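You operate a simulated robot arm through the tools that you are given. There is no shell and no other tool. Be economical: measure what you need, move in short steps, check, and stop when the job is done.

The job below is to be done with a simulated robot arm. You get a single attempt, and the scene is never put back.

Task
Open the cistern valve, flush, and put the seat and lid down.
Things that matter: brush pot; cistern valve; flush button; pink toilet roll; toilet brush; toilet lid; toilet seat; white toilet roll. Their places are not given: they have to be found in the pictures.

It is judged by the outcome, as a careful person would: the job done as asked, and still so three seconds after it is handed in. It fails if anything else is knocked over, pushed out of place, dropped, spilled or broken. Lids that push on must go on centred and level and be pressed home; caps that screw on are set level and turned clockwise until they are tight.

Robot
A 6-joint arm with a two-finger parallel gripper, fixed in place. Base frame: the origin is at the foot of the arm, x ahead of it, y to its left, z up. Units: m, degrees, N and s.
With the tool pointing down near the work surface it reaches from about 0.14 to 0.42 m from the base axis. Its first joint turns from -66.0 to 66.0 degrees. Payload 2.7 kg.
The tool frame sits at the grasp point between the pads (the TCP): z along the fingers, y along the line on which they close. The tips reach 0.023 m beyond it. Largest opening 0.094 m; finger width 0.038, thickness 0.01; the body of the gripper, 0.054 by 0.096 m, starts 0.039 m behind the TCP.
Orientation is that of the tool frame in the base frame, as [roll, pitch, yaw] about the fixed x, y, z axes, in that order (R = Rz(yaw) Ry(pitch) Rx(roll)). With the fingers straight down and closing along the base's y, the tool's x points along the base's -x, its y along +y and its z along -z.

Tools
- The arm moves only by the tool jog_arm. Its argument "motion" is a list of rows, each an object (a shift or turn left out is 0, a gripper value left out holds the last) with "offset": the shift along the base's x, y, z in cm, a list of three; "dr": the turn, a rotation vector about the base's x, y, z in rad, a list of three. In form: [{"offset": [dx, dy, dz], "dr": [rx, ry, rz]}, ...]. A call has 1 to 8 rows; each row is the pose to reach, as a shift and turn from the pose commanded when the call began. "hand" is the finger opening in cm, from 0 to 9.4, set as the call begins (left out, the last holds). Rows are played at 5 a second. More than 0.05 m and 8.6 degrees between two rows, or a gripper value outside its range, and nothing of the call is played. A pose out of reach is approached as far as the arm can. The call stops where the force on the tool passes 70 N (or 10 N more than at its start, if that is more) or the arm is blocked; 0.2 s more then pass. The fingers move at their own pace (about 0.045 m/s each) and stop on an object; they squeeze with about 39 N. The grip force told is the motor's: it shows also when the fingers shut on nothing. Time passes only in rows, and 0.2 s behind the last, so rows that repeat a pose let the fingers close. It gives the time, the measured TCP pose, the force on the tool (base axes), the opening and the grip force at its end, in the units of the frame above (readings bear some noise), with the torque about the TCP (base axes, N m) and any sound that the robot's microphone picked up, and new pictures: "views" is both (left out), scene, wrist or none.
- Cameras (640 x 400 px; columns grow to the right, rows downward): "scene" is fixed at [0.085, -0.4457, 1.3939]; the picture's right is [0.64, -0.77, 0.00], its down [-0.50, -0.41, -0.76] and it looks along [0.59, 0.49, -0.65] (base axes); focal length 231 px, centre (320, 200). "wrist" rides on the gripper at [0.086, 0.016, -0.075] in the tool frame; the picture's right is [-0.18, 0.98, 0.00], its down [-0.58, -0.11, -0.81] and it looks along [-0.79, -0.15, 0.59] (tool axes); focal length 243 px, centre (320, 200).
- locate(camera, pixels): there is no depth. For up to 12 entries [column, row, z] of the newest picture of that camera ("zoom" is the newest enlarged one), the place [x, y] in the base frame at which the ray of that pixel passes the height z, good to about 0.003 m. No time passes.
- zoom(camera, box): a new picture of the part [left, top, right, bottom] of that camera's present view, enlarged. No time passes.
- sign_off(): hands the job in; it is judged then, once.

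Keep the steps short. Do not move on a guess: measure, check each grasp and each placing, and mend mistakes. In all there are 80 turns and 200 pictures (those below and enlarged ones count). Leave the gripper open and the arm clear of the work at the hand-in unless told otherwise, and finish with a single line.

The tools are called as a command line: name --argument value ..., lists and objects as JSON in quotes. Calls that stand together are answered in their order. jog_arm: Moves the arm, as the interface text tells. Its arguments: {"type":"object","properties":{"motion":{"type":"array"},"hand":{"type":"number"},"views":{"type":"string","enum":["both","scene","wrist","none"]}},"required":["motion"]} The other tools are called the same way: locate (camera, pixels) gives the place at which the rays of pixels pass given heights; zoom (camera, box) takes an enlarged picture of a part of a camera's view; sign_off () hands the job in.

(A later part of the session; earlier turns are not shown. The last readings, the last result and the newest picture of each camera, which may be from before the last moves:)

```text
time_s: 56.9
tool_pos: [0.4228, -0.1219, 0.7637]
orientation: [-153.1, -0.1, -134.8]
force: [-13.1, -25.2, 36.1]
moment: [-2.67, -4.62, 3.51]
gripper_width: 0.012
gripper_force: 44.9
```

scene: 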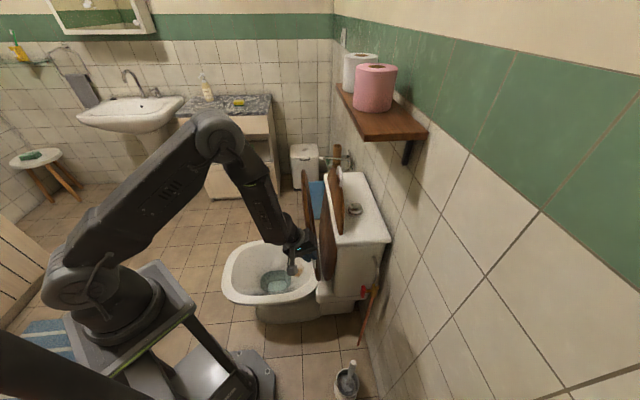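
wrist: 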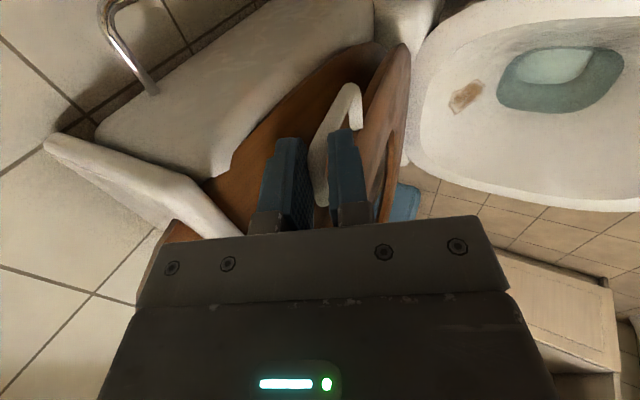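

The seat is coming forward, but the flat grip also holds the handle's outer bar, so it can't pivot (about 5 N·m). I'll loosen to a 2.6 cm cage so the front finger carries the handle, then check.

jog_arm --motion '[{"offset": [0, 0, 0.3]}, {"offset": [0, 0, 0.3]}]' --hand 2.6

zoom --camera "wrist" --box '[200, 80, 440, 230]'

zoom --camera "scene" --box '[260, 160, 380, 300]'

```text
time_s: 57.5
tool_pos: [0.4187, -0.1188, 0.7617]
orientation: [-154.7, 0.0, -135.1]
force: [-0.9, -0.5, -0.5]
moment: [-0.02, -0.04, 0.01]
gripper_width: 0.0259
gripper_force: 0.1
```

scene: 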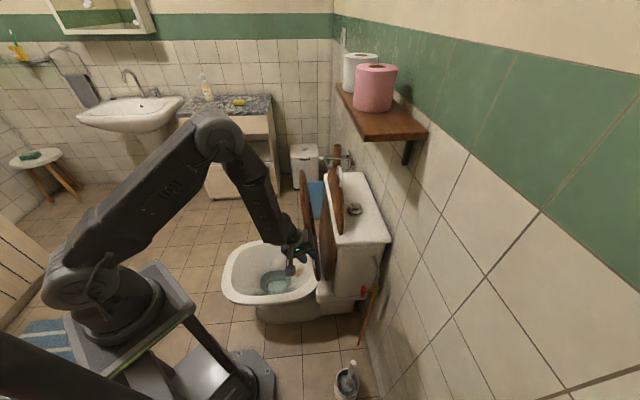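
wrist: 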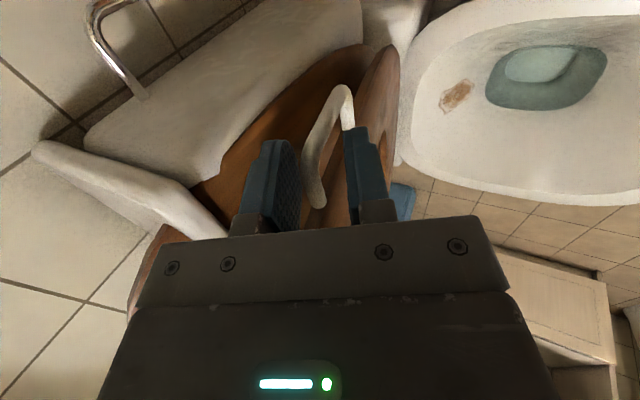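

```text
2.67 times, centred on (320, 155) of wrist
```

zoom: 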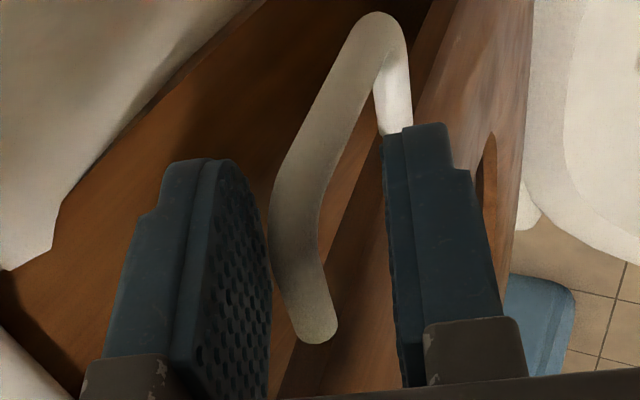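

```text
2.86 times, centred on (320, 230) of scene
```

zoom: 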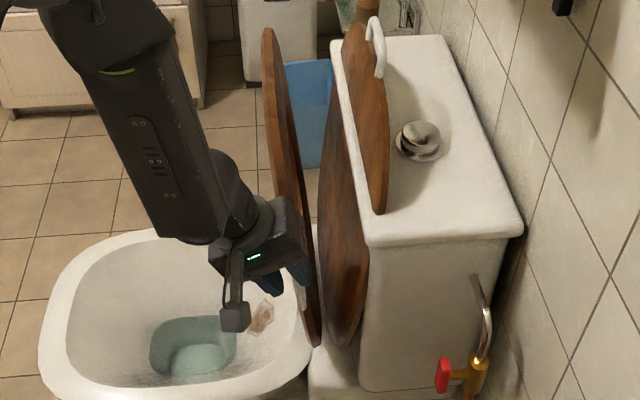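

No load now, and the seat stays where it is (hinge friction, leg against the rear finger). I'll continue the arc with the loose cage to about 30°, then 45°.

jog_arm --motion '[{"offset": [-1.4, 1.4, -0.4]}, {"offset": [-2.8, 2.8, -1]}, {"offset": [-4.2, 4.2, -1.9]}, {"offset": [-5.6, 5.6, -3]}, {"offset": [-7, 7, -4.4]}, {"offset": [-8.2, 8.2, -5.7]}, {"offset": [-9.3, 9.3, -6.9]}]'

zoom --camera "scene" --box '[220, 160, 380, 320]'

```text
time_s: 58.8
tool_pos: [0.3451, -0.0428, 0.7172]
orientation: [-153.4, 0.1, -134.2]
force: [-11.1, -14.6, 11.9]
moment: [-2.47, -2.41, 2.22]
gripper_width: 0.0545
gripper_force: 32.6
stopped in row 6: the force on the tool passed its limit at 73 N (the readings are from after the stop); the commanded pose is now the measured one
```

scene: 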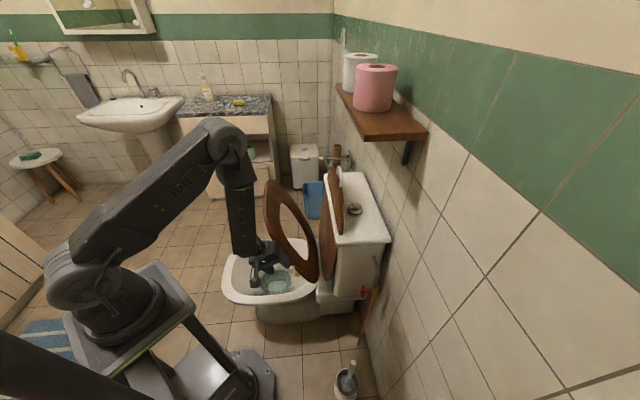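
wrist: 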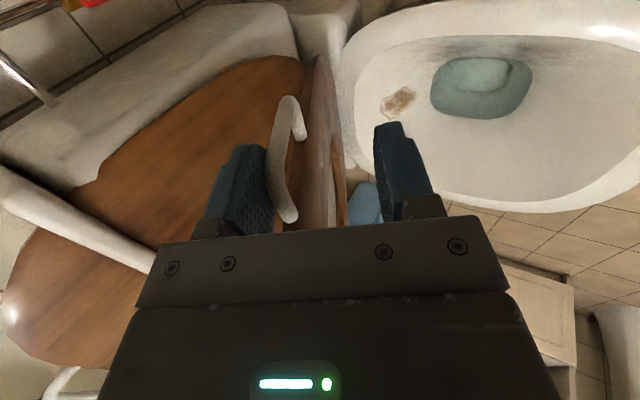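

```text
2.50 times, centred on (300, 240) of scene
```

zoom: 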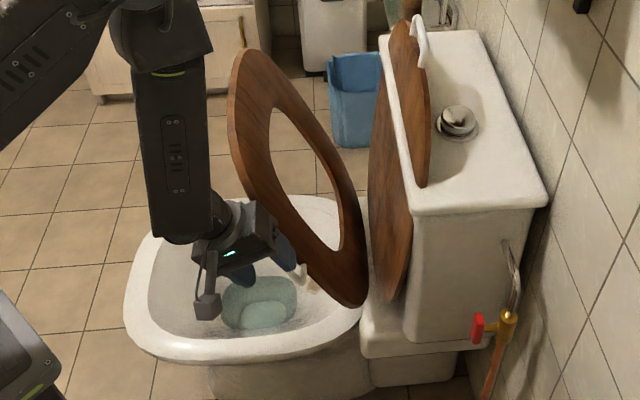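

The seat now stands about 28° forward on its own, so the hinge holds by friction and it can be pushed from behind. I'll open wide, slip out sideways, and rise.

jog_arm --motion '[{}, {"offset": [-1.5, -1.5, 0]}, {"offset": [-3.5, -3.5, 0]}, {"offset": [-5, -5, 1]}, {"offset": [-5, -5, 5], "dr": [0.08, 0.08, 0]}, {"offset": [-5, -5, 9], "dr": [0.16, 0.16, 0]}, {"offset": [-5, -5, 13], "dr": [0.24, 0.24, 0]}, {"offset": [-5, -5, 17], "dr": [0.32, 0.32, 0]}]' --hand 7

```text
time_s: 60.6
tool_pos: [0.3117, -0.1119, 0.8444]
orientation: [-168.2, -1.8, -134.8]
force: [0.5, -1.0, 0.2]
moment: [0.04, 0.0, -0.01]
gripper_width: 0.0701
gripper_force: 0.0
out of reach, approached as far as the arm can: row 7, 8
```

scene: 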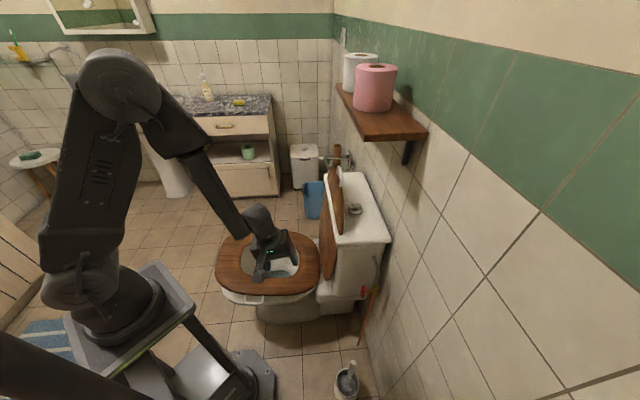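
wrist: 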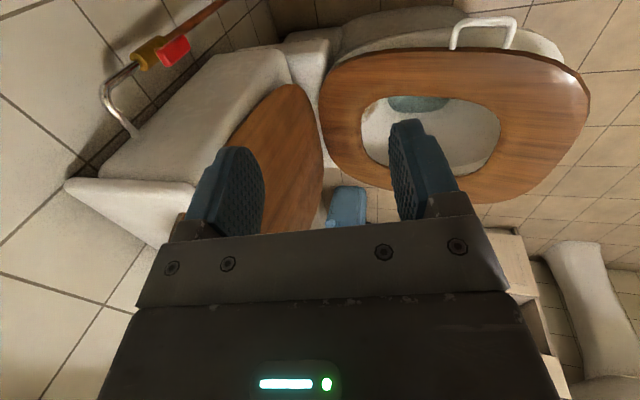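

The seat has come down and lies flat on the bowl, with nothing else moved. For the lid, I'll approach its top D-handle (about b 0.508, l 0.426, z 0.913) from the front, leaning the tool to stay clear of the shelf. First I'll go to a viewing point in front of it, opening to 4 cm.

jog_arm --motion '[{"offset": [4, 1, 2]}, {"offset": [8, 2, 4], "dr": [-0.06, -0.06, 0]}, {"offset": [12, 3, 6], "dr": [-0.12, -0.12, 0]}, {"offset": [16, 4, 8], "dr": [-0.18, -0.18, 0]}, {"offset": [20, 5, 10.3], "dr": [-0.24, -0.24, 0]}, {"offset": [23, 6, 10.3], "dr": [-0.3, -0.3, 0]}, {"offset": [26, 7, 10.3], "dr": [-0.36, -0.36, 0]}, {"offset": [28, 8, 10.3], "dr": [-0.42, -0.42, 0]}]' --hand 4

zoom --camera "scene" --box '[260, 60, 420, 260]'

```text
time_s: 62.4
tool_pos: [0.5919, -0.0328, 0.9478]
orientation: [-134.0, -1.4, -136.0]
force: [0.5, -0.5, 0.4]
moment: [-0.01, -0.01, -0.02]
gripper_width: 0.0399
gripper_force: 0.0
```

scene: 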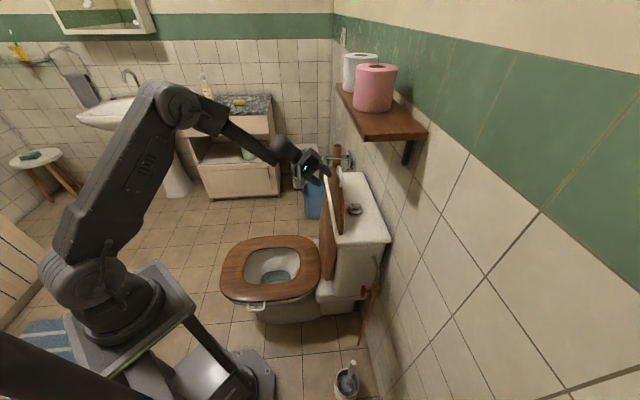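
wrist: 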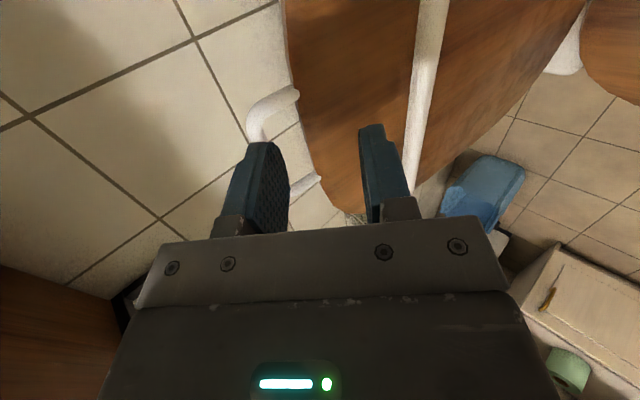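

```text
2.00 times, centred on (340, 160) of scene
```

zoom: 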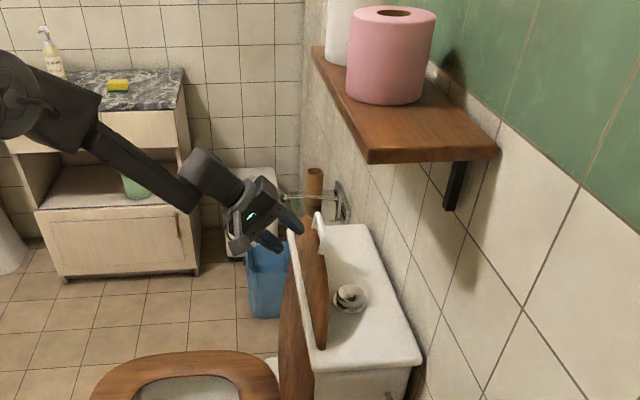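

From this view, the D-handle's bar runs along l at b≈0.503, z≈0.936 (l 0.385–0.468), about 2.5 cm above the lid edge. I'll rise, reduce the lean to 25°, and stand off 5 cm above the bar's middle.

jog_arm --motion '[{"offset": [0, 0, 2.5], "dr": [0.06, 0.06, 0]}, {"offset": [1, 0, 5], "dr": [0.12, 0.12, 0]}, {"offset": [2.5, 0, 5.5], "dr": [0.19, 0.19, 0]}, {"offset": [4, -0.3, 5], "dr": [0.26, 0.26, 0]}, {"offset": [5.05, -0.64, 3.8], "dr": [0.26, 0.26, 0]}, {"offset": [5.05, -0.64, 3.3], "dr": [0.26, 0.26, 0]}]' --hand 2.6

zoom --camera "wrist" --box '[200, 50, 440, 230]'

zoom --camera "scene" --box '[280, 90, 420, 240]'

```text
time_s: 63.8
tool_pos: [0.6437, -0.0366, 0.9812]
orientation: [-155.4, -1.8, -135.4]
force: [0.7, -0.3, 0.2]
moment: [0.0, 0.0, 0.03]
gripper_width: 0.0259
gripper_force: 0.0
```

scene: 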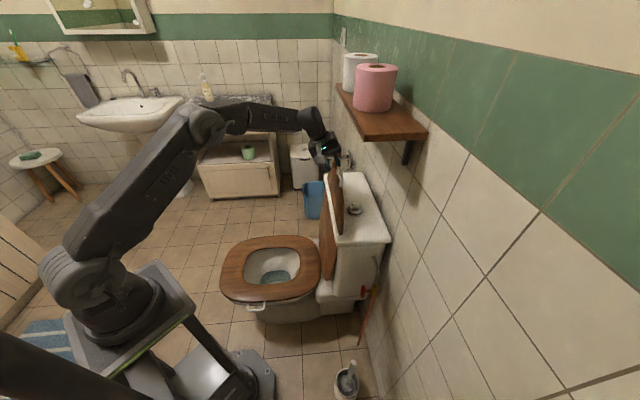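
wrist: 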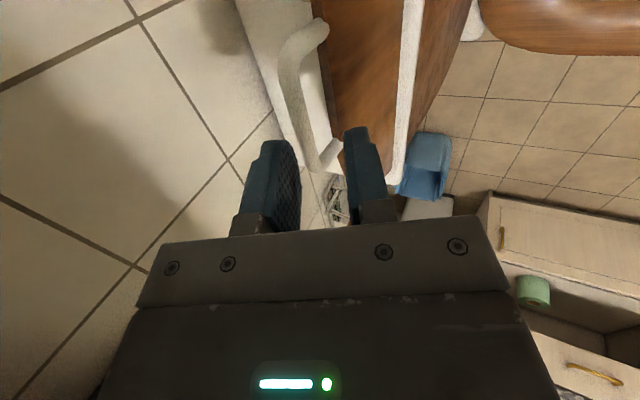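

```text
2.22 times, centred on (320, 140) of wrist
```

zoom: 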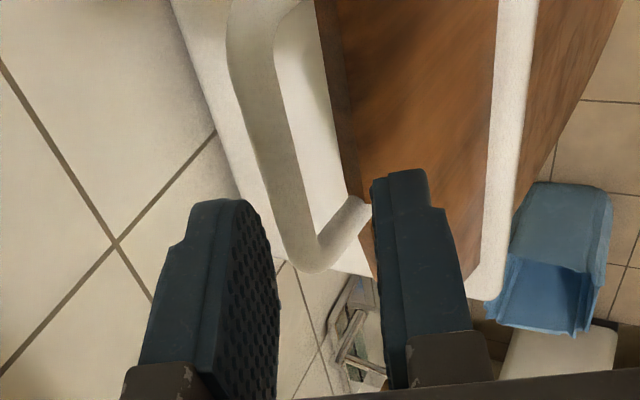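

```text
2.67 times, centred on (350, 165) of scene
```

zoom: 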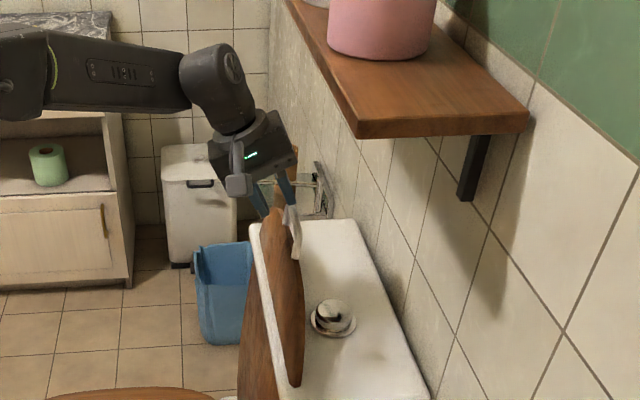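

Triangulated with the previous view, the bar is at b≈0.520, z≈0.931, l 0.40–0.48. I'll shift sideways first, then advance 5 cm along the tool axis.

jog_arm --motion '[{"offset": [1.68, -0.16, 0.6]}, {"offset": [1.68, -0.16, 0.6]}, {"offset": [2.2, -0.7, -1]}, {"offset": [2.7, -1.2, -2.6]}, {"offset": [3.15, -1.63, -3.95]}, {"offset": [3.15, -1.63, -3.95]}]'

zoom --camera "wrist" --box '[200, 50, 440, 230]'

```text
time_s: 65.2
tool_pos: [0.6745, -0.0552, 0.9399]
orientation: [-155.3, -1.8, -135.4]
force: [0.1, 0.3, 0.4]
moment: [-0.01, -0.02, -0.01]
gripper_width: 0.0261
gripper_force: 0.1
```

scene: 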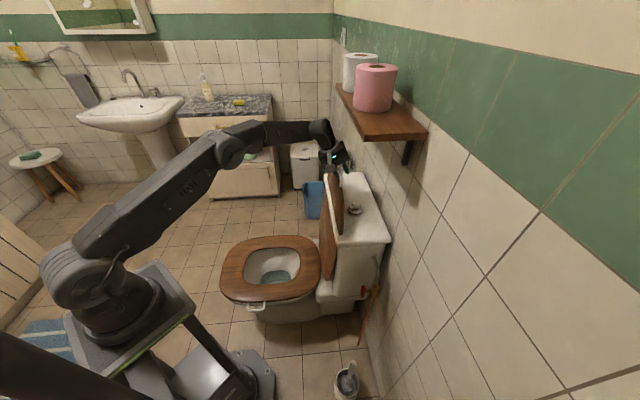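
wrist: 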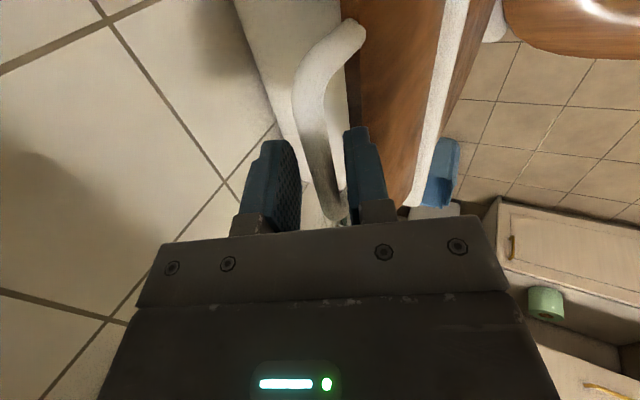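

```text
2.22 times, centred on (320, 140) of wrist
```

zoom: 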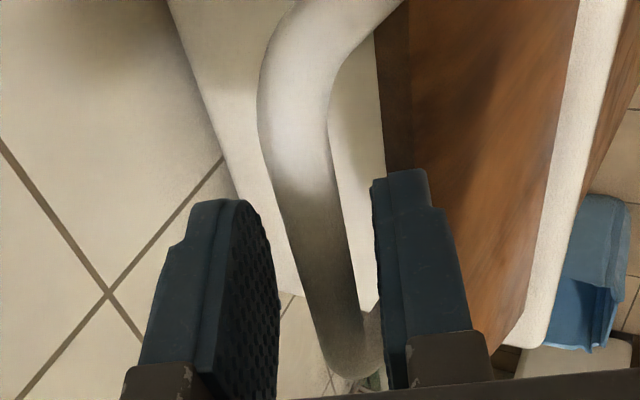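

The bar now runs between the pads. Closing.

jog_arm --motion '[{}, {}, {}, {}]' --hand 0 --views "wrist"

```text
time_s: 66.2
tool_pos: [0.6734, -0.0518, 0.9405]
orientation: [-155.5, -1.9, -135.4]
force: [-18.6, 13.9, -3.8]
moment: [-0.1, 0.12, -1.34]
gripper_width: 0.0108
gripper_force: 45.0
```

wrist: 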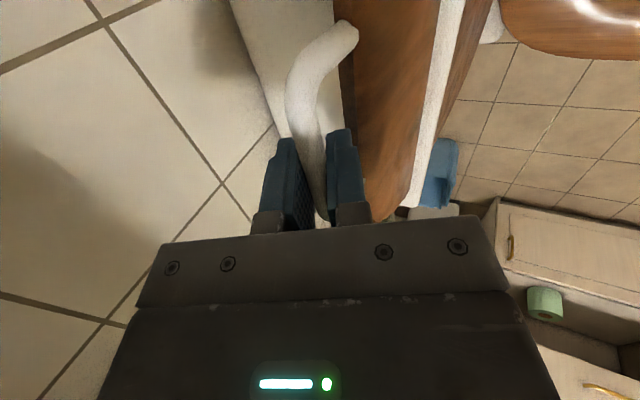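

Gripped: 1.1 cm. Next I'll draw the lid forward on its arc (radius ≈0.42), checking the load.

jog_arm --motion '[{"offset": [-1.3, 1.3, 0.25]}, {"offset": [-2.6, 2.6, 0.4]}, {"offset": [-3.9, 3.9, 0.55]}, {"offset": [-5.2, 5.2, 0.6]}, {"offset": [-6.5, 6.5, 0.5]}]' --views "scene"

```text
time_s: 67.4
tool_pos: [0.6088, 0.0112, 0.9452]
orientation: [-155.2, -1.8, -135.5]
force: [6.3, 4.5, -16.9]
moment: [0.59, -0.65, -0.76]
gripper_width: 0.0109
gripper_force: 45.3
```

scene: 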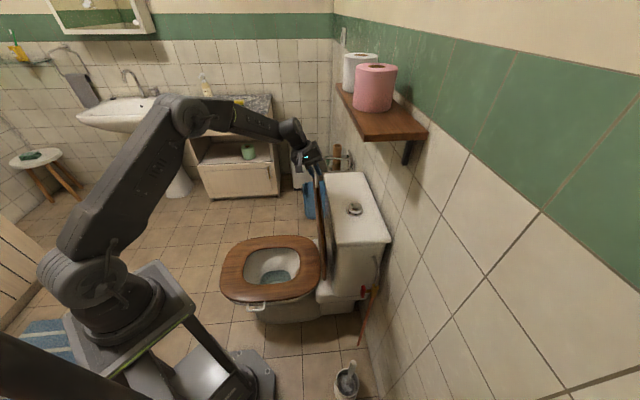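

The lid moves freely and the load is small. Next I'll continue to about 30° forward.

jog_arm --motion '[{"offset": [-1.4, 1.4, -0.4]}, {"offset": [-2.8, 2.8, -0.7]}, {"offset": [-4.3, 4.3, -1.1]}, {"offset": [-5.9, 5.9, -1.65]}, {"offset": [-7.3, 7.3, -2.3]}, {"offset": [-8.4, 8.4, -2.85]}, {"offset": [-9.6, 9.6, -3.5]}, {"offset": [-10.8, 10.8, -4.2]}]' --views "scene"

```text
time_s: 69.2
tool_pos: [0.5009, 0.1205, 0.9076]
orientation: [-155.2, -1.3, -135.4]
force: [-12.5, 8.1, 38.3]
moment: [0.3, -0.31, -0.78]
gripper_width: 0.0107
gripper_force: 44.3
```

scene: 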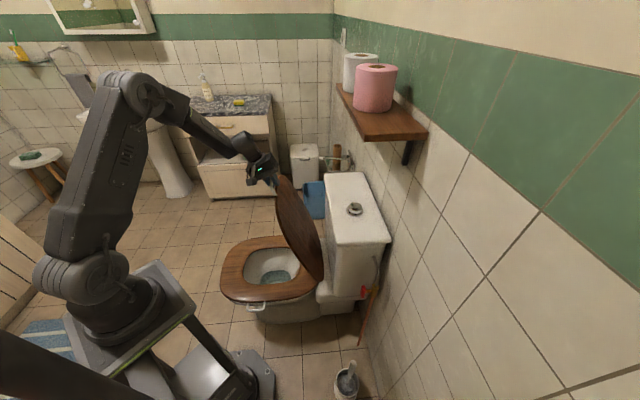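

The 38 N load upward means the true arc is slightly higher. I re-fit it: hinge about b 0.44, z 0.51, r 0.424, so we are at about 23°. Next I'll continue to about 54° on the corrected arc.

jog_arm --motion '[{"offset": [-1.6, 1.6, -0.3]}, {"offset": [-3.25, 3.25, -1.5]}, {"offset": [-5, 5, -3.1]}, {"offset": [-6.7, 6.7, -4.8]}, {"offset": [-8.3, 8.3, -6.7]}, {"offset": [-9.8, 9.8, -8.8]}, {"offset": [-11.2, 11.2, -11]}, {"offset": [-12.5, 12.5, -13.3]}]' --views "scene"

```text
time_s: 70.4
tool_pos: [0.4219, 0.2005, 0.8468]
orientation: [-155.0, -1.5, -135.5]
force: [-14.9, 2.6, 14.1]
moment: [-0.2, 0.19, -0.9]
gripper_width: 0.0108
gripper_force: 44.4
stopped in row 5: the force on the tool passed its limit at 78 N (the readings are from after the stop); the commanded pose is now the measured one
```

scene: 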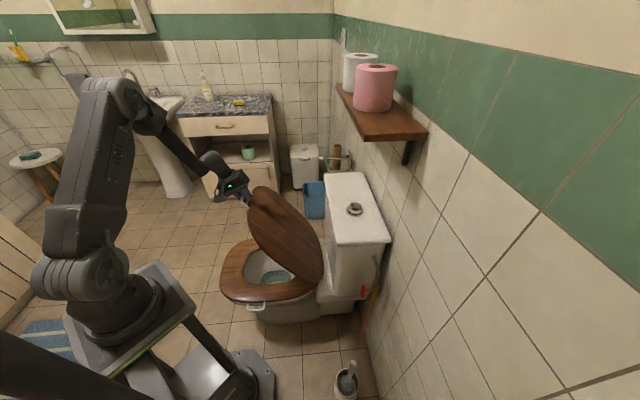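

Stopped on load, which has now relaxed to 14 N. Using all points so far, the better fit is hinge (b 0.446, z 0.468), r 0.466, with the lid at about 37°. I'll continue on that arc.

jog_arm --motion '[{"offset": [-1, 1, -1]}, {"offset": [-1.97, 1.97, -2.17]}, {"offset": [-2.85, 2.85, -3.3]}, {"offset": [-3.62, 3.62, -4.43]}, {"offset": [-4.4, 4.4, -5.64]}, {"offset": [-5.16, 5.16, -6.85]}, {"offset": [-5.16, 5.16, -6.85]}]' --views "scene"

```text
time_s: 71.3
tool_pos: [0.3942, 0.2291, 0.8197]
orientation: [-154.6, -1.5, -135.5]
force: [-17.5, 5.9, 15.3]
moment: [-0.96, 0.39, -1.38]
gripper_width: 0.0111
gripper_force: 45.4
stopped in row 4: the force on the tool passed its limit at 74 N (the readings are from after the stop); the commanded pose is now the measured one
```

scene: 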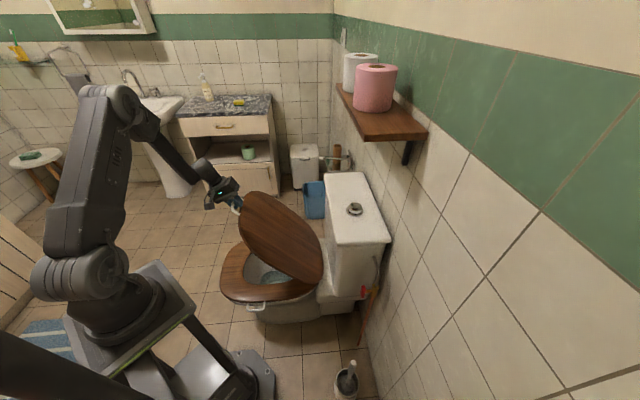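

The lid tracks the fitted arc, so the load comes from elsewhere. I'll look at the grip.

zoom --camera "wrist" --box '[200, 50, 440, 230]'

zoom --camera "scene" --box '[180, 130, 340, 310]'

```text
2.22 times, centred on (320, 140) of wrist
```

zoom: 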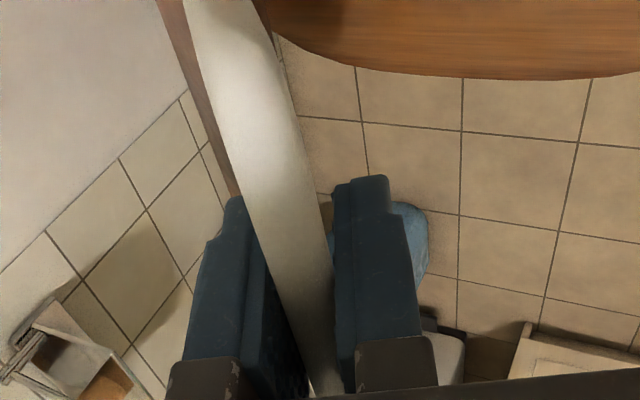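

```text
2.22 times, centred on (260, 220) of scene
```

zoom: 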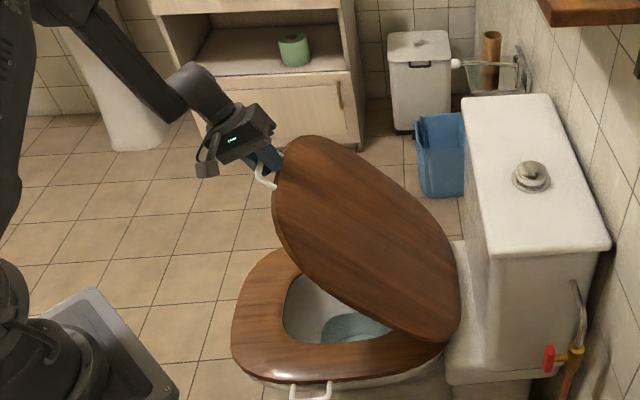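

The rear fingertip is close to the lid's edge as the lid turns. I'll let the tool turn along with the lid while lowering.

jog_arm --motion '[{"offset": [0, 0, 0], "dr": [-0.06, -0.06, 0]}, {"offset": [-0.7, 0.7, -1], "dr": [-0.1, -0.1, 0]}, {"offset": [-1.45, 1.45, -2.05], "dr": [-0.14, -0.14, 0]}, {"offset": [-2.2, 2.2, -3.1], "dr": [-0.17, -0.17, 0]}, {"offset": [-2.9, 2.9, -4.25], "dr": [-0.2, -0.2, 0]}, {"offset": [-3.6, 3.6, -5.4], "dr": [-0.24, -0.24, 0]}, {"offset": [-4.3, 4.3, -6.6], "dr": [-0.27, -0.27, 0]}, {"offset": [-4.9, 4.9, -7.7], "dr": [-0.3, -0.3, 0]}]'

```text
time_s: 72.6
tool_pos: [0.3594, 0.2617, 0.7718]
orientation: [-137.4, -1.1, -135.7]
force: [-17.8, 1.9, 8.6]
moment: [0.38, -0.43, -0.29]
gripper_width: 0.0108
gripper_force: 45.1
stopped in row 6: the force on the tool passed its limit at 72 N (the readings are from after the stop); the commanded pose is now the measured one
```

scene: 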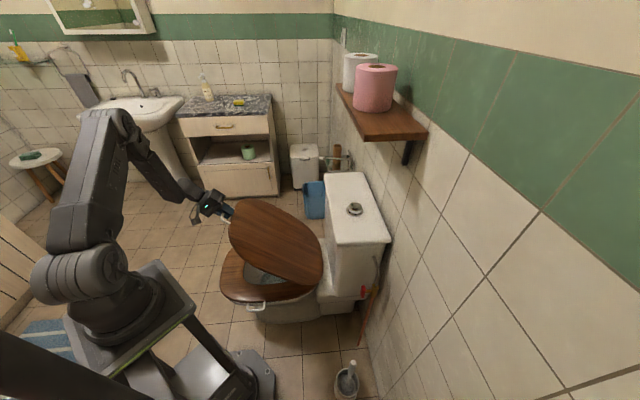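
wrist: 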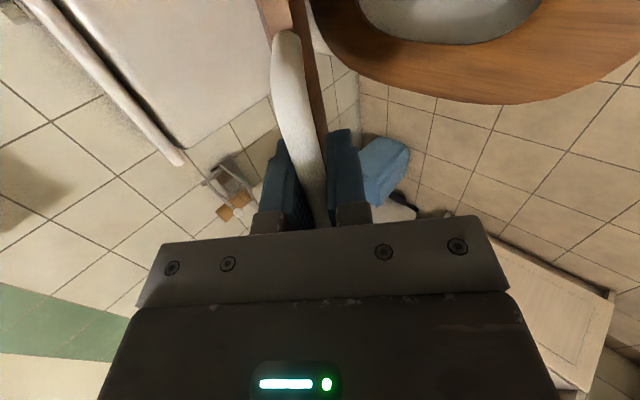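

The residual pull is always outward, so the true radius is larger. Re-fit from all equilibrium points: hinge (b 0.468, z 0.396), r 0.538, lid at about 47°. I'll continue on that arc.

jog_arm --motion '[{"offset": [-1.17, 0.97, -1.3], "dr": [-0.02, -0.02, 0]}, {"offset": [-2.44, 2.24, -3.58], "dr": [-0.04, -0.04, 0]}, {"offset": [-3.63, 3.43, -5.84], "dr": [-0.07, -0.07, 0]}, {"offset": [-4.72, 4.52, -8.19], "dr": [-0.1, -0.1, 0]}, {"offset": [-5.74, 5.54, -10.62], "dr": [-0.13, -0.13, 0]}, {"offset": [-6.65, 6.45, -13.1], "dr": [-0.16, -0.16, 0]}]' --views "scene"

```text
time_s: 73.8
tool_pos: [0.3114, 0.3109, 0.6793]
orientation: [-128.0, -0.7, -135.7]
force: [-17.2, 0.9, 3.8]
moment: [0.45, -0.93, 0.17]
gripper_width: 0.0107
gripper_force: 44.6
out of reach, approached as far as the arm can: row 5
stopped in row 5: the force on the tool passed its limit at 101 N (the readings are from after the stop); the commanded pose is now the measured one
```

scene: 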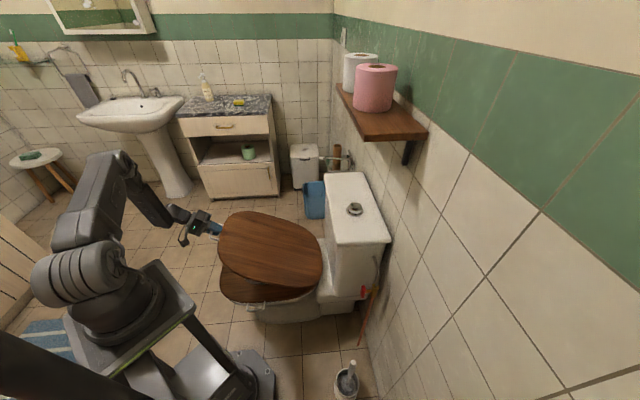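

The lid is about 58° down. The lean is now costing reach, so I'll bring the tool more upright while continuing down the arc.

jog_arm --motion '[{"offset": [-0.4, 0.4, -0.4], "dr": [0.05, 0.05, 0]}, {"offset": [-0.83, 0.83, -1.45], "dr": [0.1, 0.1, 0]}, {"offset": [-1.3, 1.3, -2.7], "dr": [0.15, 0.15, 0]}, {"offset": [-1.7, 1.7, -3.9], "dr": [0.2, 0.2, 0]}, {"offset": [-2.1, 2.1, -5.1], "dr": [0.24, 0.24, 0]}, {"offset": [-2.47, 2.47, -6.4], "dr": [0.28, 0.28, 0]}, {"offset": [-3.16, 3.16, -9], "dr": [0.3, 0.3, 0]}]'

```text
time_s: 74.1
tool_pos: [0.3115, 0.3128, 0.6784]
orientation: [-130.0, -0.6, -135.7]
force: [-14.7, 3.8, 3.0]
moment: [0.19, -0.39, -0.77]
gripper_width: 0.0106
gripper_force: 45.1
out of reach, approached as far as the arm can: row 1
stopped in row 1: the force on the tool passed its limit at 77 N (the readings are from after the stop); the commanded pose is now the measured one
```

scene: 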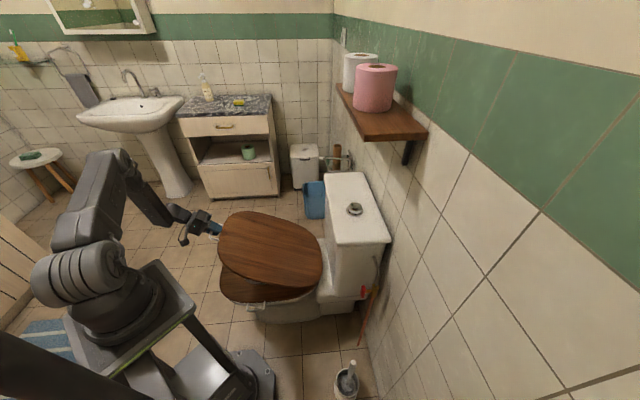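
wrist: 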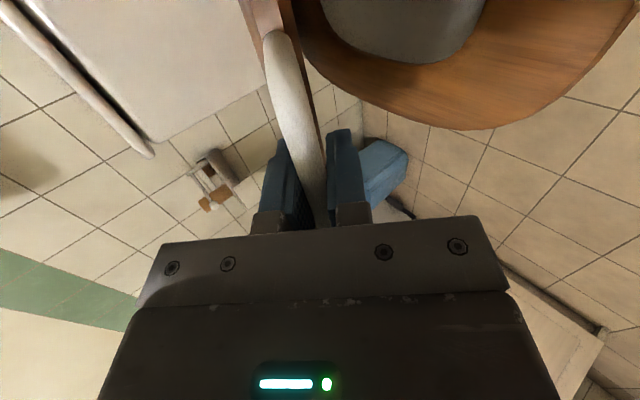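

Holding the bar tight while turning builds force. I'll loosen to a 2.4 cm cage, with the lower finger under the bar carrying the lid, then straighten and lower.

jog_arm --motion '[{}, {}, {"offset": [0.1, -0.1, 0], "dr": [0.05, 0.05, 0]}, {"offset": [0.1, -0.1, -0.3], "dr": [0.1, 0.1, 0]}, {"offset": [0, 0, -1.2], "dr": [0.15, 0.15, 0]}, {"offset": [-0.4, 0.4, -2.4], "dr": [0.18, 0.18, 0]}]' --hand 2.4

```text
time_s: 75.5
tool_pos: [0.3079, 0.3164, 0.6544]
orientation: [-144.4, -0.8, -135.3]
force: [-11.7, 5.5, 6.4]
moment: [-0.61, -1.75, -0.48]
gripper_width: 0.0298
gripper_force: 35.6
```

scene: 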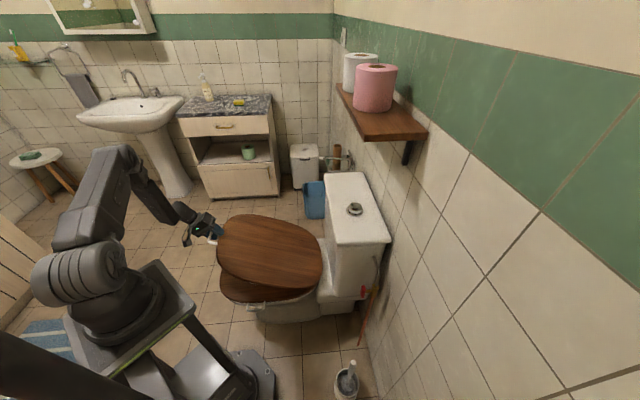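
wrist: 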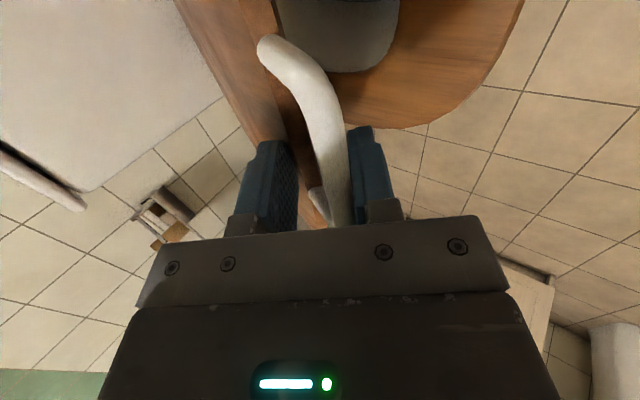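

The bar rests on the lower finger as intended. I'll widen to 4 cm for room and keep lowering along the arc.

jog_arm --motion '[{}, {"offset": [-0.45, 0.45, -1.2]}, {"offset": [-0.9, 0.9, -2.5]}, {"offset": [-1.75, 1.75, -5]}, {"offset": [-2.5, 2.5, -7.7]}, {"offset": [-3.1, 3.1, -10.3]}, {"offset": [-3.64, 3.64, -13]}]' --hand 4

```text
time_s: 77.2
tool_pos: [0.2981, 0.3362, 0.5307]
orientation: [-144.1, -0.5, -134.4]
force: [-14.9, 4.6, 6.1]
moment: [-1.87, -3.2, -0.33]
gripper_width: 0.0631
gripper_force: 45.1
out of reach, approached as far as the arm can: row 4, 5, 6, 7
stopped in row 7: the force on the tool passed its limit at 76 N (the readings are from after the stop); the commanded pose is now the measured one
```

scene: 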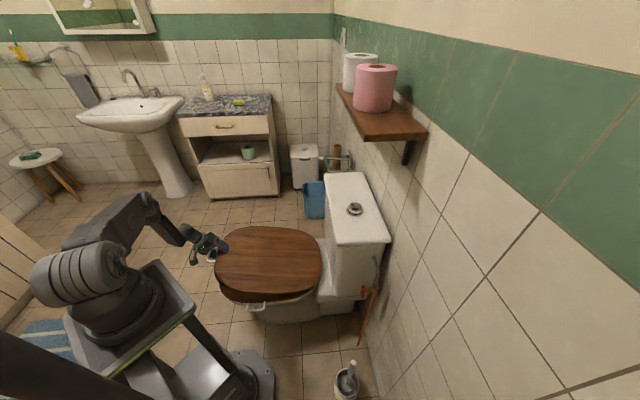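
wrist: 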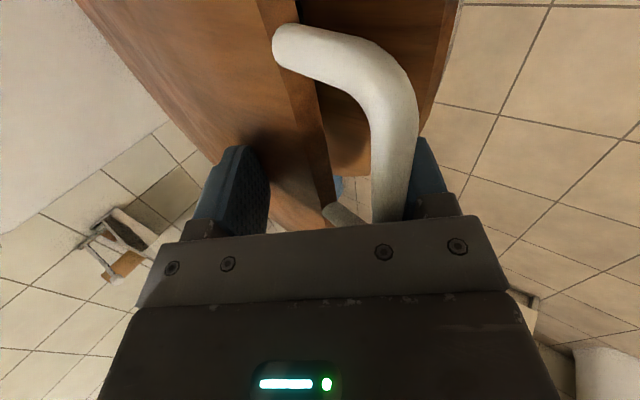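

The lid is about 75° down, front edge perhaps 10 cm above the seat, and the arm is near its reach limit. I'll open and withdraw up along the tool axis so the lid settles the rest.

jog_arm --motion '[{"offset": [0, 0, -0.5]}, {"offset": [-0.5, 0.5, 1.5]}, {"offset": [-1.2, 1.2, 3.5]}, {"offset": [-2, 2, 6]}, {"offset": [-2.5, 2.5, 9]}, {"offset": [-2.5, 2.5, 12]}]' --hand 8

```text
time_s: 78.6
tool_pos: [0.3067, 0.3421, 0.6502]
orientation: [-144.5, -0.5, -134.5]
force: [-0.7, 2.8, -2.8]
moment: [0.1, -0.08, -0.11]
gripper_width: 0.0819
gripper_force: 2.0
out of reach, approached as far as the arm can: row 1, 2, 3, 4, 5, 6
```

scene: 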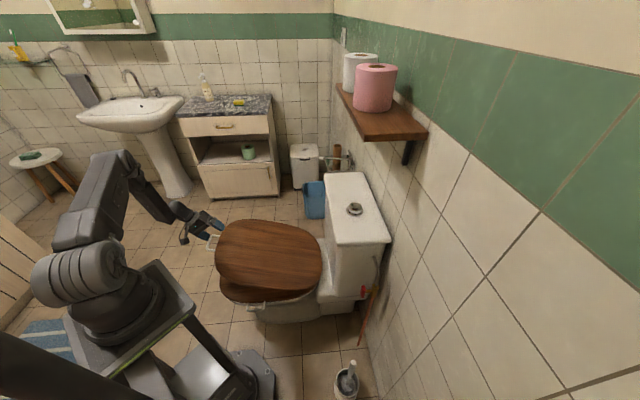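
wrist: 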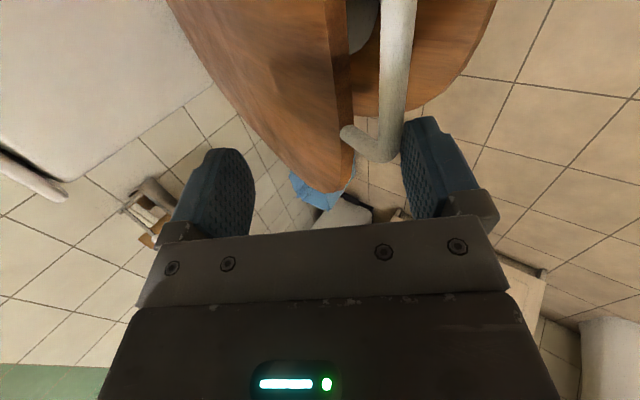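

The bar is still hanging on the lower finger, because joint 1 is near its 66° limit with this lean. I'll straighten the tool to vertical and move outward so the finger comes free.

jog_arm --motion '[{"offset": [0, 0, 0], "dr": [0.08, 0.08, 0]}, {"offset": [-0.5, 0.5, 0], "dr": [0.16, 0.16, 0]}, {"offset": [-1, 1, 0], "dr": [0.24, 0.24, 0]}, {"offset": [-1.5, 1.5, 0], "dr": [0.32, 0.32, 0]}, {"offset": [-2.5, 2.5, 0.5], "dr": [0.4, 0.4, 0]}, {"offset": [-3.5, 3.5, 2], "dr": [0.43, 0.43, 0]}, {"offset": [-3.5, 3.5, 5], "dr": [0.43, 0.43, 0]}]'

```text
time_s: 80.2
tool_pos: [0.2706, 0.3749, 0.6978]
orientation: [-179.3, -0.3, -134.3]
force: [0.1, 0.2, -0.1]
moment: [-0.02, 0.02, -0.02]
gripper_width: 0.0798
gripper_force: 0.1
```

scene: 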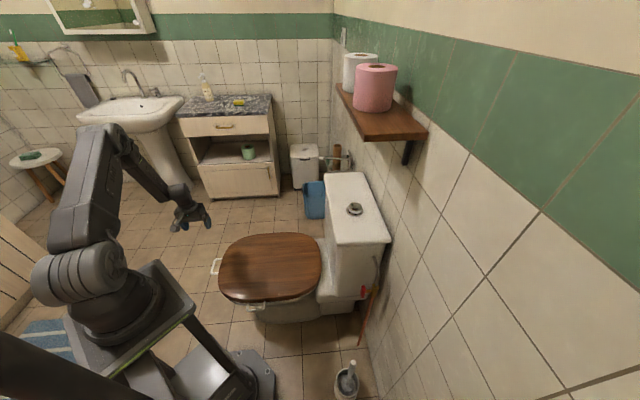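
wrist: 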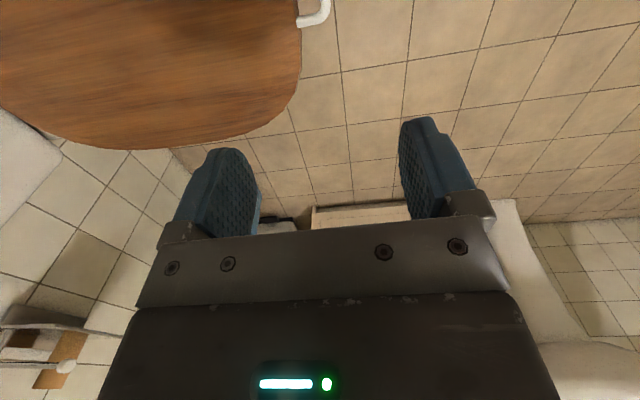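

Lid and seat are both down, with both rolls still on the shelf. Now the button: I'll close the hand, rise, and turn toward the button side, and enlarge the button.

jog_arm --motion '[{"offset": [0, -1, 4], "dr": [0, 0, -0.12]}, {"offset": [1, -3, 8], "dr": [0, 0, -0.24]}, {"offset": [3, -6, 11], "dr": [0, 0, -0.36]}, {"offset": [5.5, -9, 14], "dr": [0, 0, -0.48]}, {"offset": [8, -12, 17], "dr": [0, 0, -0.6]}, {"offset": [10.5, -15, 20], "dr": [0, 0, -0.72]}, {"offset": [13, -18, 22], "dr": [0, 0, -0.85]}, {"offset": [16, -21, 24], "dr": [0, 0, -0.98]}]' --hand 0 --views "wrist"

zoom --camera "scene" --box '[315, 170, 395, 240]'

locate --camera "scene" --pixels '[[355, 208, 0.82], [355, 208, 0.83], [355, 208, 0.84], [427, 133, 1.14], [366, 141, 1.14]]'

```text
time_s: 82.0
tool_pos: [0.4321, 0.1627, 0.9388]
orientation: [-179.3, -0.2, 169.3]
force: [-0.5, 0.5, -0.1]
moment: [0.02, -0.02, -0.01]
gripper_width: 0.0
gripper_force: 38.7
```

wrist: 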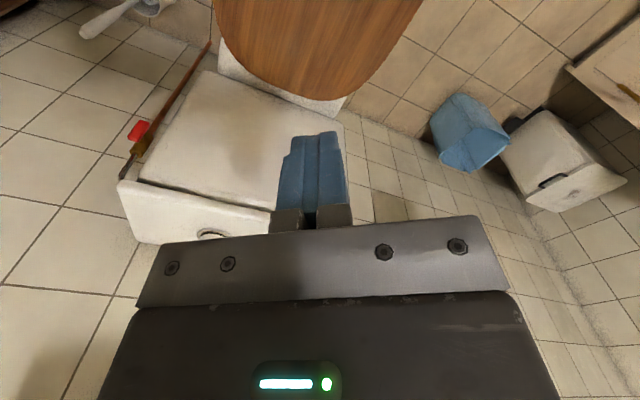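

```text
5.71 times, centred on (355, 205) of scene
```

zoom: 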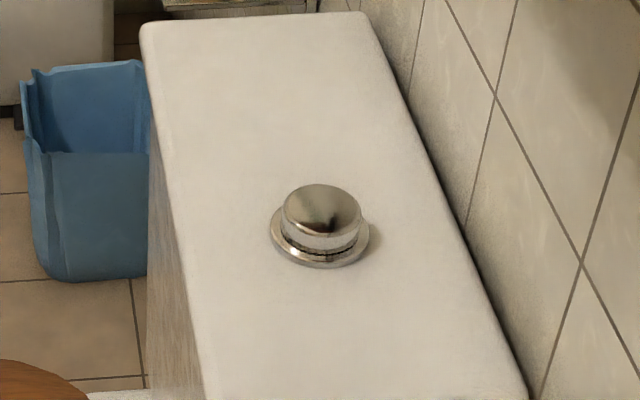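

```text
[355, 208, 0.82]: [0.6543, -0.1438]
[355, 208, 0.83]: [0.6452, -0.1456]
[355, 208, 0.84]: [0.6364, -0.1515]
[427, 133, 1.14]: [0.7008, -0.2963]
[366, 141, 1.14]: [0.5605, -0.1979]
```

The button is a cap on the cistern near (0.65,-0.146). The shelf underside is at about z 1.18, so I'll approach leaning 40° in the arm's own plane, stopping about 7 cm above the button.

jog_arm --motion '[{"offset": [2.6, -3.7, 1], "dr": [-0.019, -0.085, 0]}, {"offset": [5.2, -7.4, 2], "dr": [-0.038, -0.17, 0]}, {"offset": [7.8, -11.1, 2], "dr": [-0.057, -0.256, 0]}, {"offset": [10.4, -14.9, 2], "dr": [-0.076, -0.341, 0]}, {"offset": [13, -18.7, 1.5], "dr": [-0.095, -0.427, 0]}, {"offset": [15.5, -22.6, 1], "dr": [-0.113, -0.512, 0]}, {"offset": [18, -26.6, 0], "dr": [-0.132, -0.598, 0]}, {"offset": [19.9, -30.2, -1], "dr": [-0.151, -0.683, 0]}]'

zoom --camera "wrist" --box '[200, 0, 440, 200]'

zoom --camera "scene" --box '[300, 100, 420, 250]'

```text
time_s: 83.8
tool_pos: [0.6319, -0.1371, 0.9297]
orientation: [-177.4, 40.0, 170.3]
force: [1.4, 0.2, 0.0]
moment: [0.0, -0.01, -0.01]
gripper_width: 0.0
gripper_force: 39.3
```

scene: 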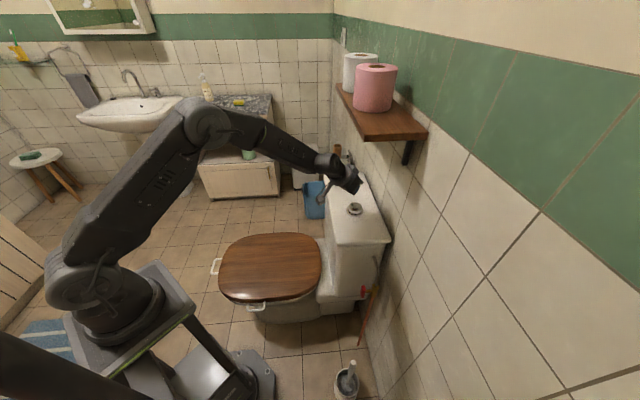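
wrist: 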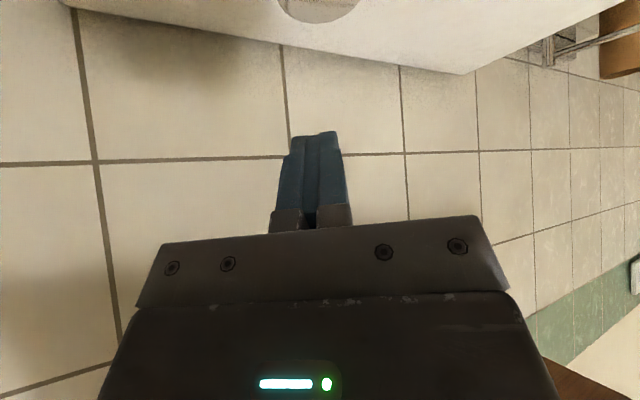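

```text
2.00 times, centred on (320, 100) of wrist
```

zoom: 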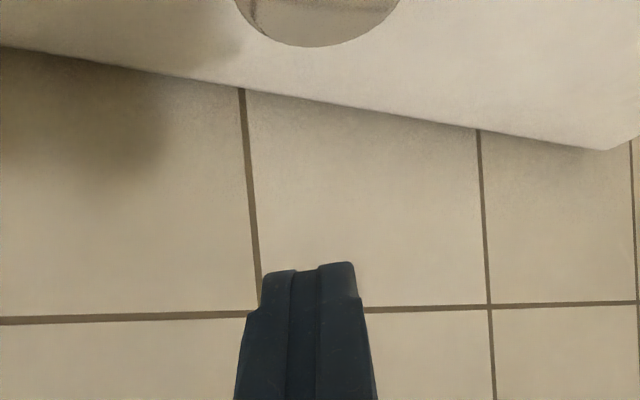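

```text
2.67 times, centred on (360, 175) of scene
```

zoom: 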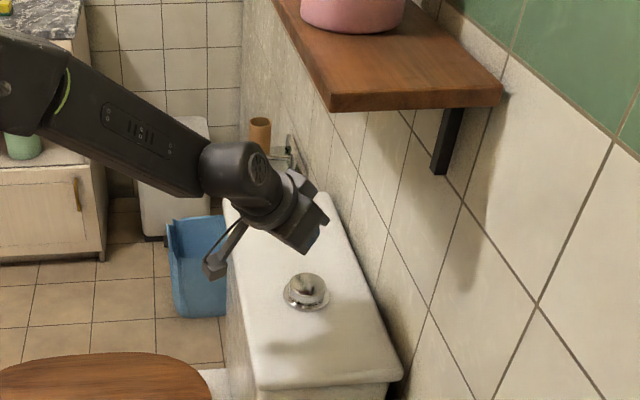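

Sideways the button lines up with the fingertips; its top is at about (0.64,-0.145), z≈0.838. I'll shift slightly so the lower fingertip edge is over its centre, then lower to near contact.

jog_arm --motion '[{"offset": [0.8, -0.7, 0]}, {"offset": [0.8, -0.7, -2]}, {"offset": [0.8, -0.7, -4]}, {"offset": [0.8, -0.7, -5]}, {"offset": [0.8, -0.7, -5.5]}]' --views "scene"

zoom --camera "scene" --box '[315, 160, 395, 240]'

```text
time_s: 85.0
tool_pos: [0.6398, -0.1451, 0.873]
orientation: [-177.7, 39.6, 170.1]
force: [1.6, 0.4, 1.0]
moment: [-0.03, 0.02, 0.02]
gripper_width: 0.0
gripper_force: 39.0
```

scene: 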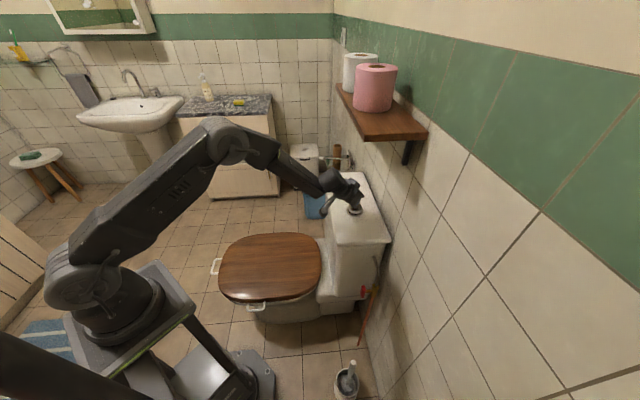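

```text
5.00 times, centred on (355, 200) of scene
```

zoom: 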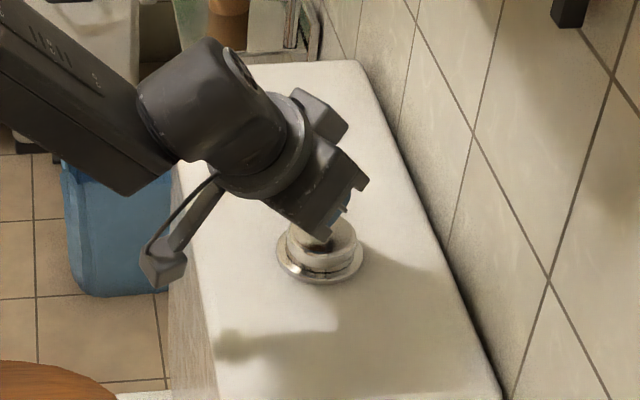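

The fingertips are over the cap. I'll press down in small steps, watching force and sound.

jog_arm --motion '[{"offset": [0, 0, -0.5]}, {"offset": [0, 0, -0.9]}, {"offset": [0, 0, -1.3]}, {"offset": [0, 0, -1.6]}, {"offset": [0, 0, -1.9]}, {"offset": [0, 0, -2.2]}]' --views "scene"

```text
time_s: 86.4
tool_pos: [0.6436, -0.1488, 0.8635]
orientation: [-177.8, 39.4, 170.2]
force: [0.0, 0.5, -0.3]
moment: [0.0, 0.0, -0.04]
gripper_width: 0.0
gripper_force: 39.6
out of reach, approached as far as the arm can: row 2, 3, 4, 5, 6
```

scene: 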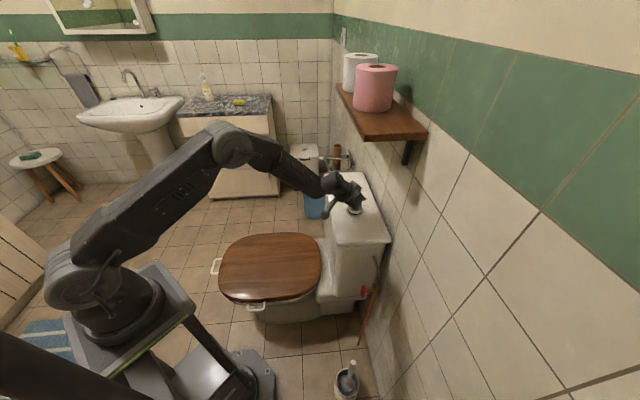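

That was a reach limit, not contact: no force, TCP stuck at z 0.8635. I need more lean, so I'll roll the camera to the side to keep it off the cistern. First: rise and roll.

jog_arm --motion '[{"offset": [-0.5, 0, 2], "dr": [-0.088, 0.021, 0.107]}, {"offset": [-1, 0, 4], "dr": [-0.175, 0.043, 0.214]}, {"offset": [-1, 0, 6], "dr": [-0.263, 0.064, 0.322]}, {"offset": [-1, 0, 6], "dr": [-0.351, 0.086, 0.429]}, {"offset": [-1, 0, 6], "dr": [-0.438, 0.107, 0.536]}, {"offset": [-1, 0, 6], "dr": [-0.526, 0.129, 0.643]}, {"offset": [-1, 0, 6], "dr": [-0.614, 0.15, 0.751]}, {"offset": [-1, 0, 6], "dr": [-0.701, 0.171, 0.858]}]' --views "none"

jog_arm --motion '[{"dr": [-0.088, 0.021, 0.107]}, {"dr": [-0.175, 0.043, 0.214]}, {"dr": [-0.263, 0.064, 0.322]}, {"dr": [-0.282, 0.069, 0.345]}]' --views "scene"

```text
time_s: 88.2
tool_pos: [0.6316, -0.1488, 0.9225]
orientation: [-142.3, 14.3, -121.5]
force: [0.5, 0.3, 0.0]
moment: [0.0, 0.0, 0.02]
gripper_width: 0.0
gripper_force: 38.9
```

```text
time_s: 89.2
tool_pos: [0.6334, -0.1487, 0.9231]
orientation: [-140.2, -2.1, -101.3]
force: [-0.5, 0.8, 0.3]
moment: [0.03, 0.01, -0.02]
gripper_width: 0.0
gripper_force: 38.6
5 turns are left
```

scene: 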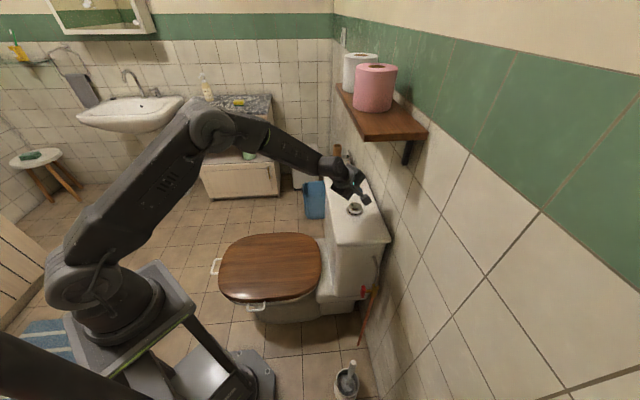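

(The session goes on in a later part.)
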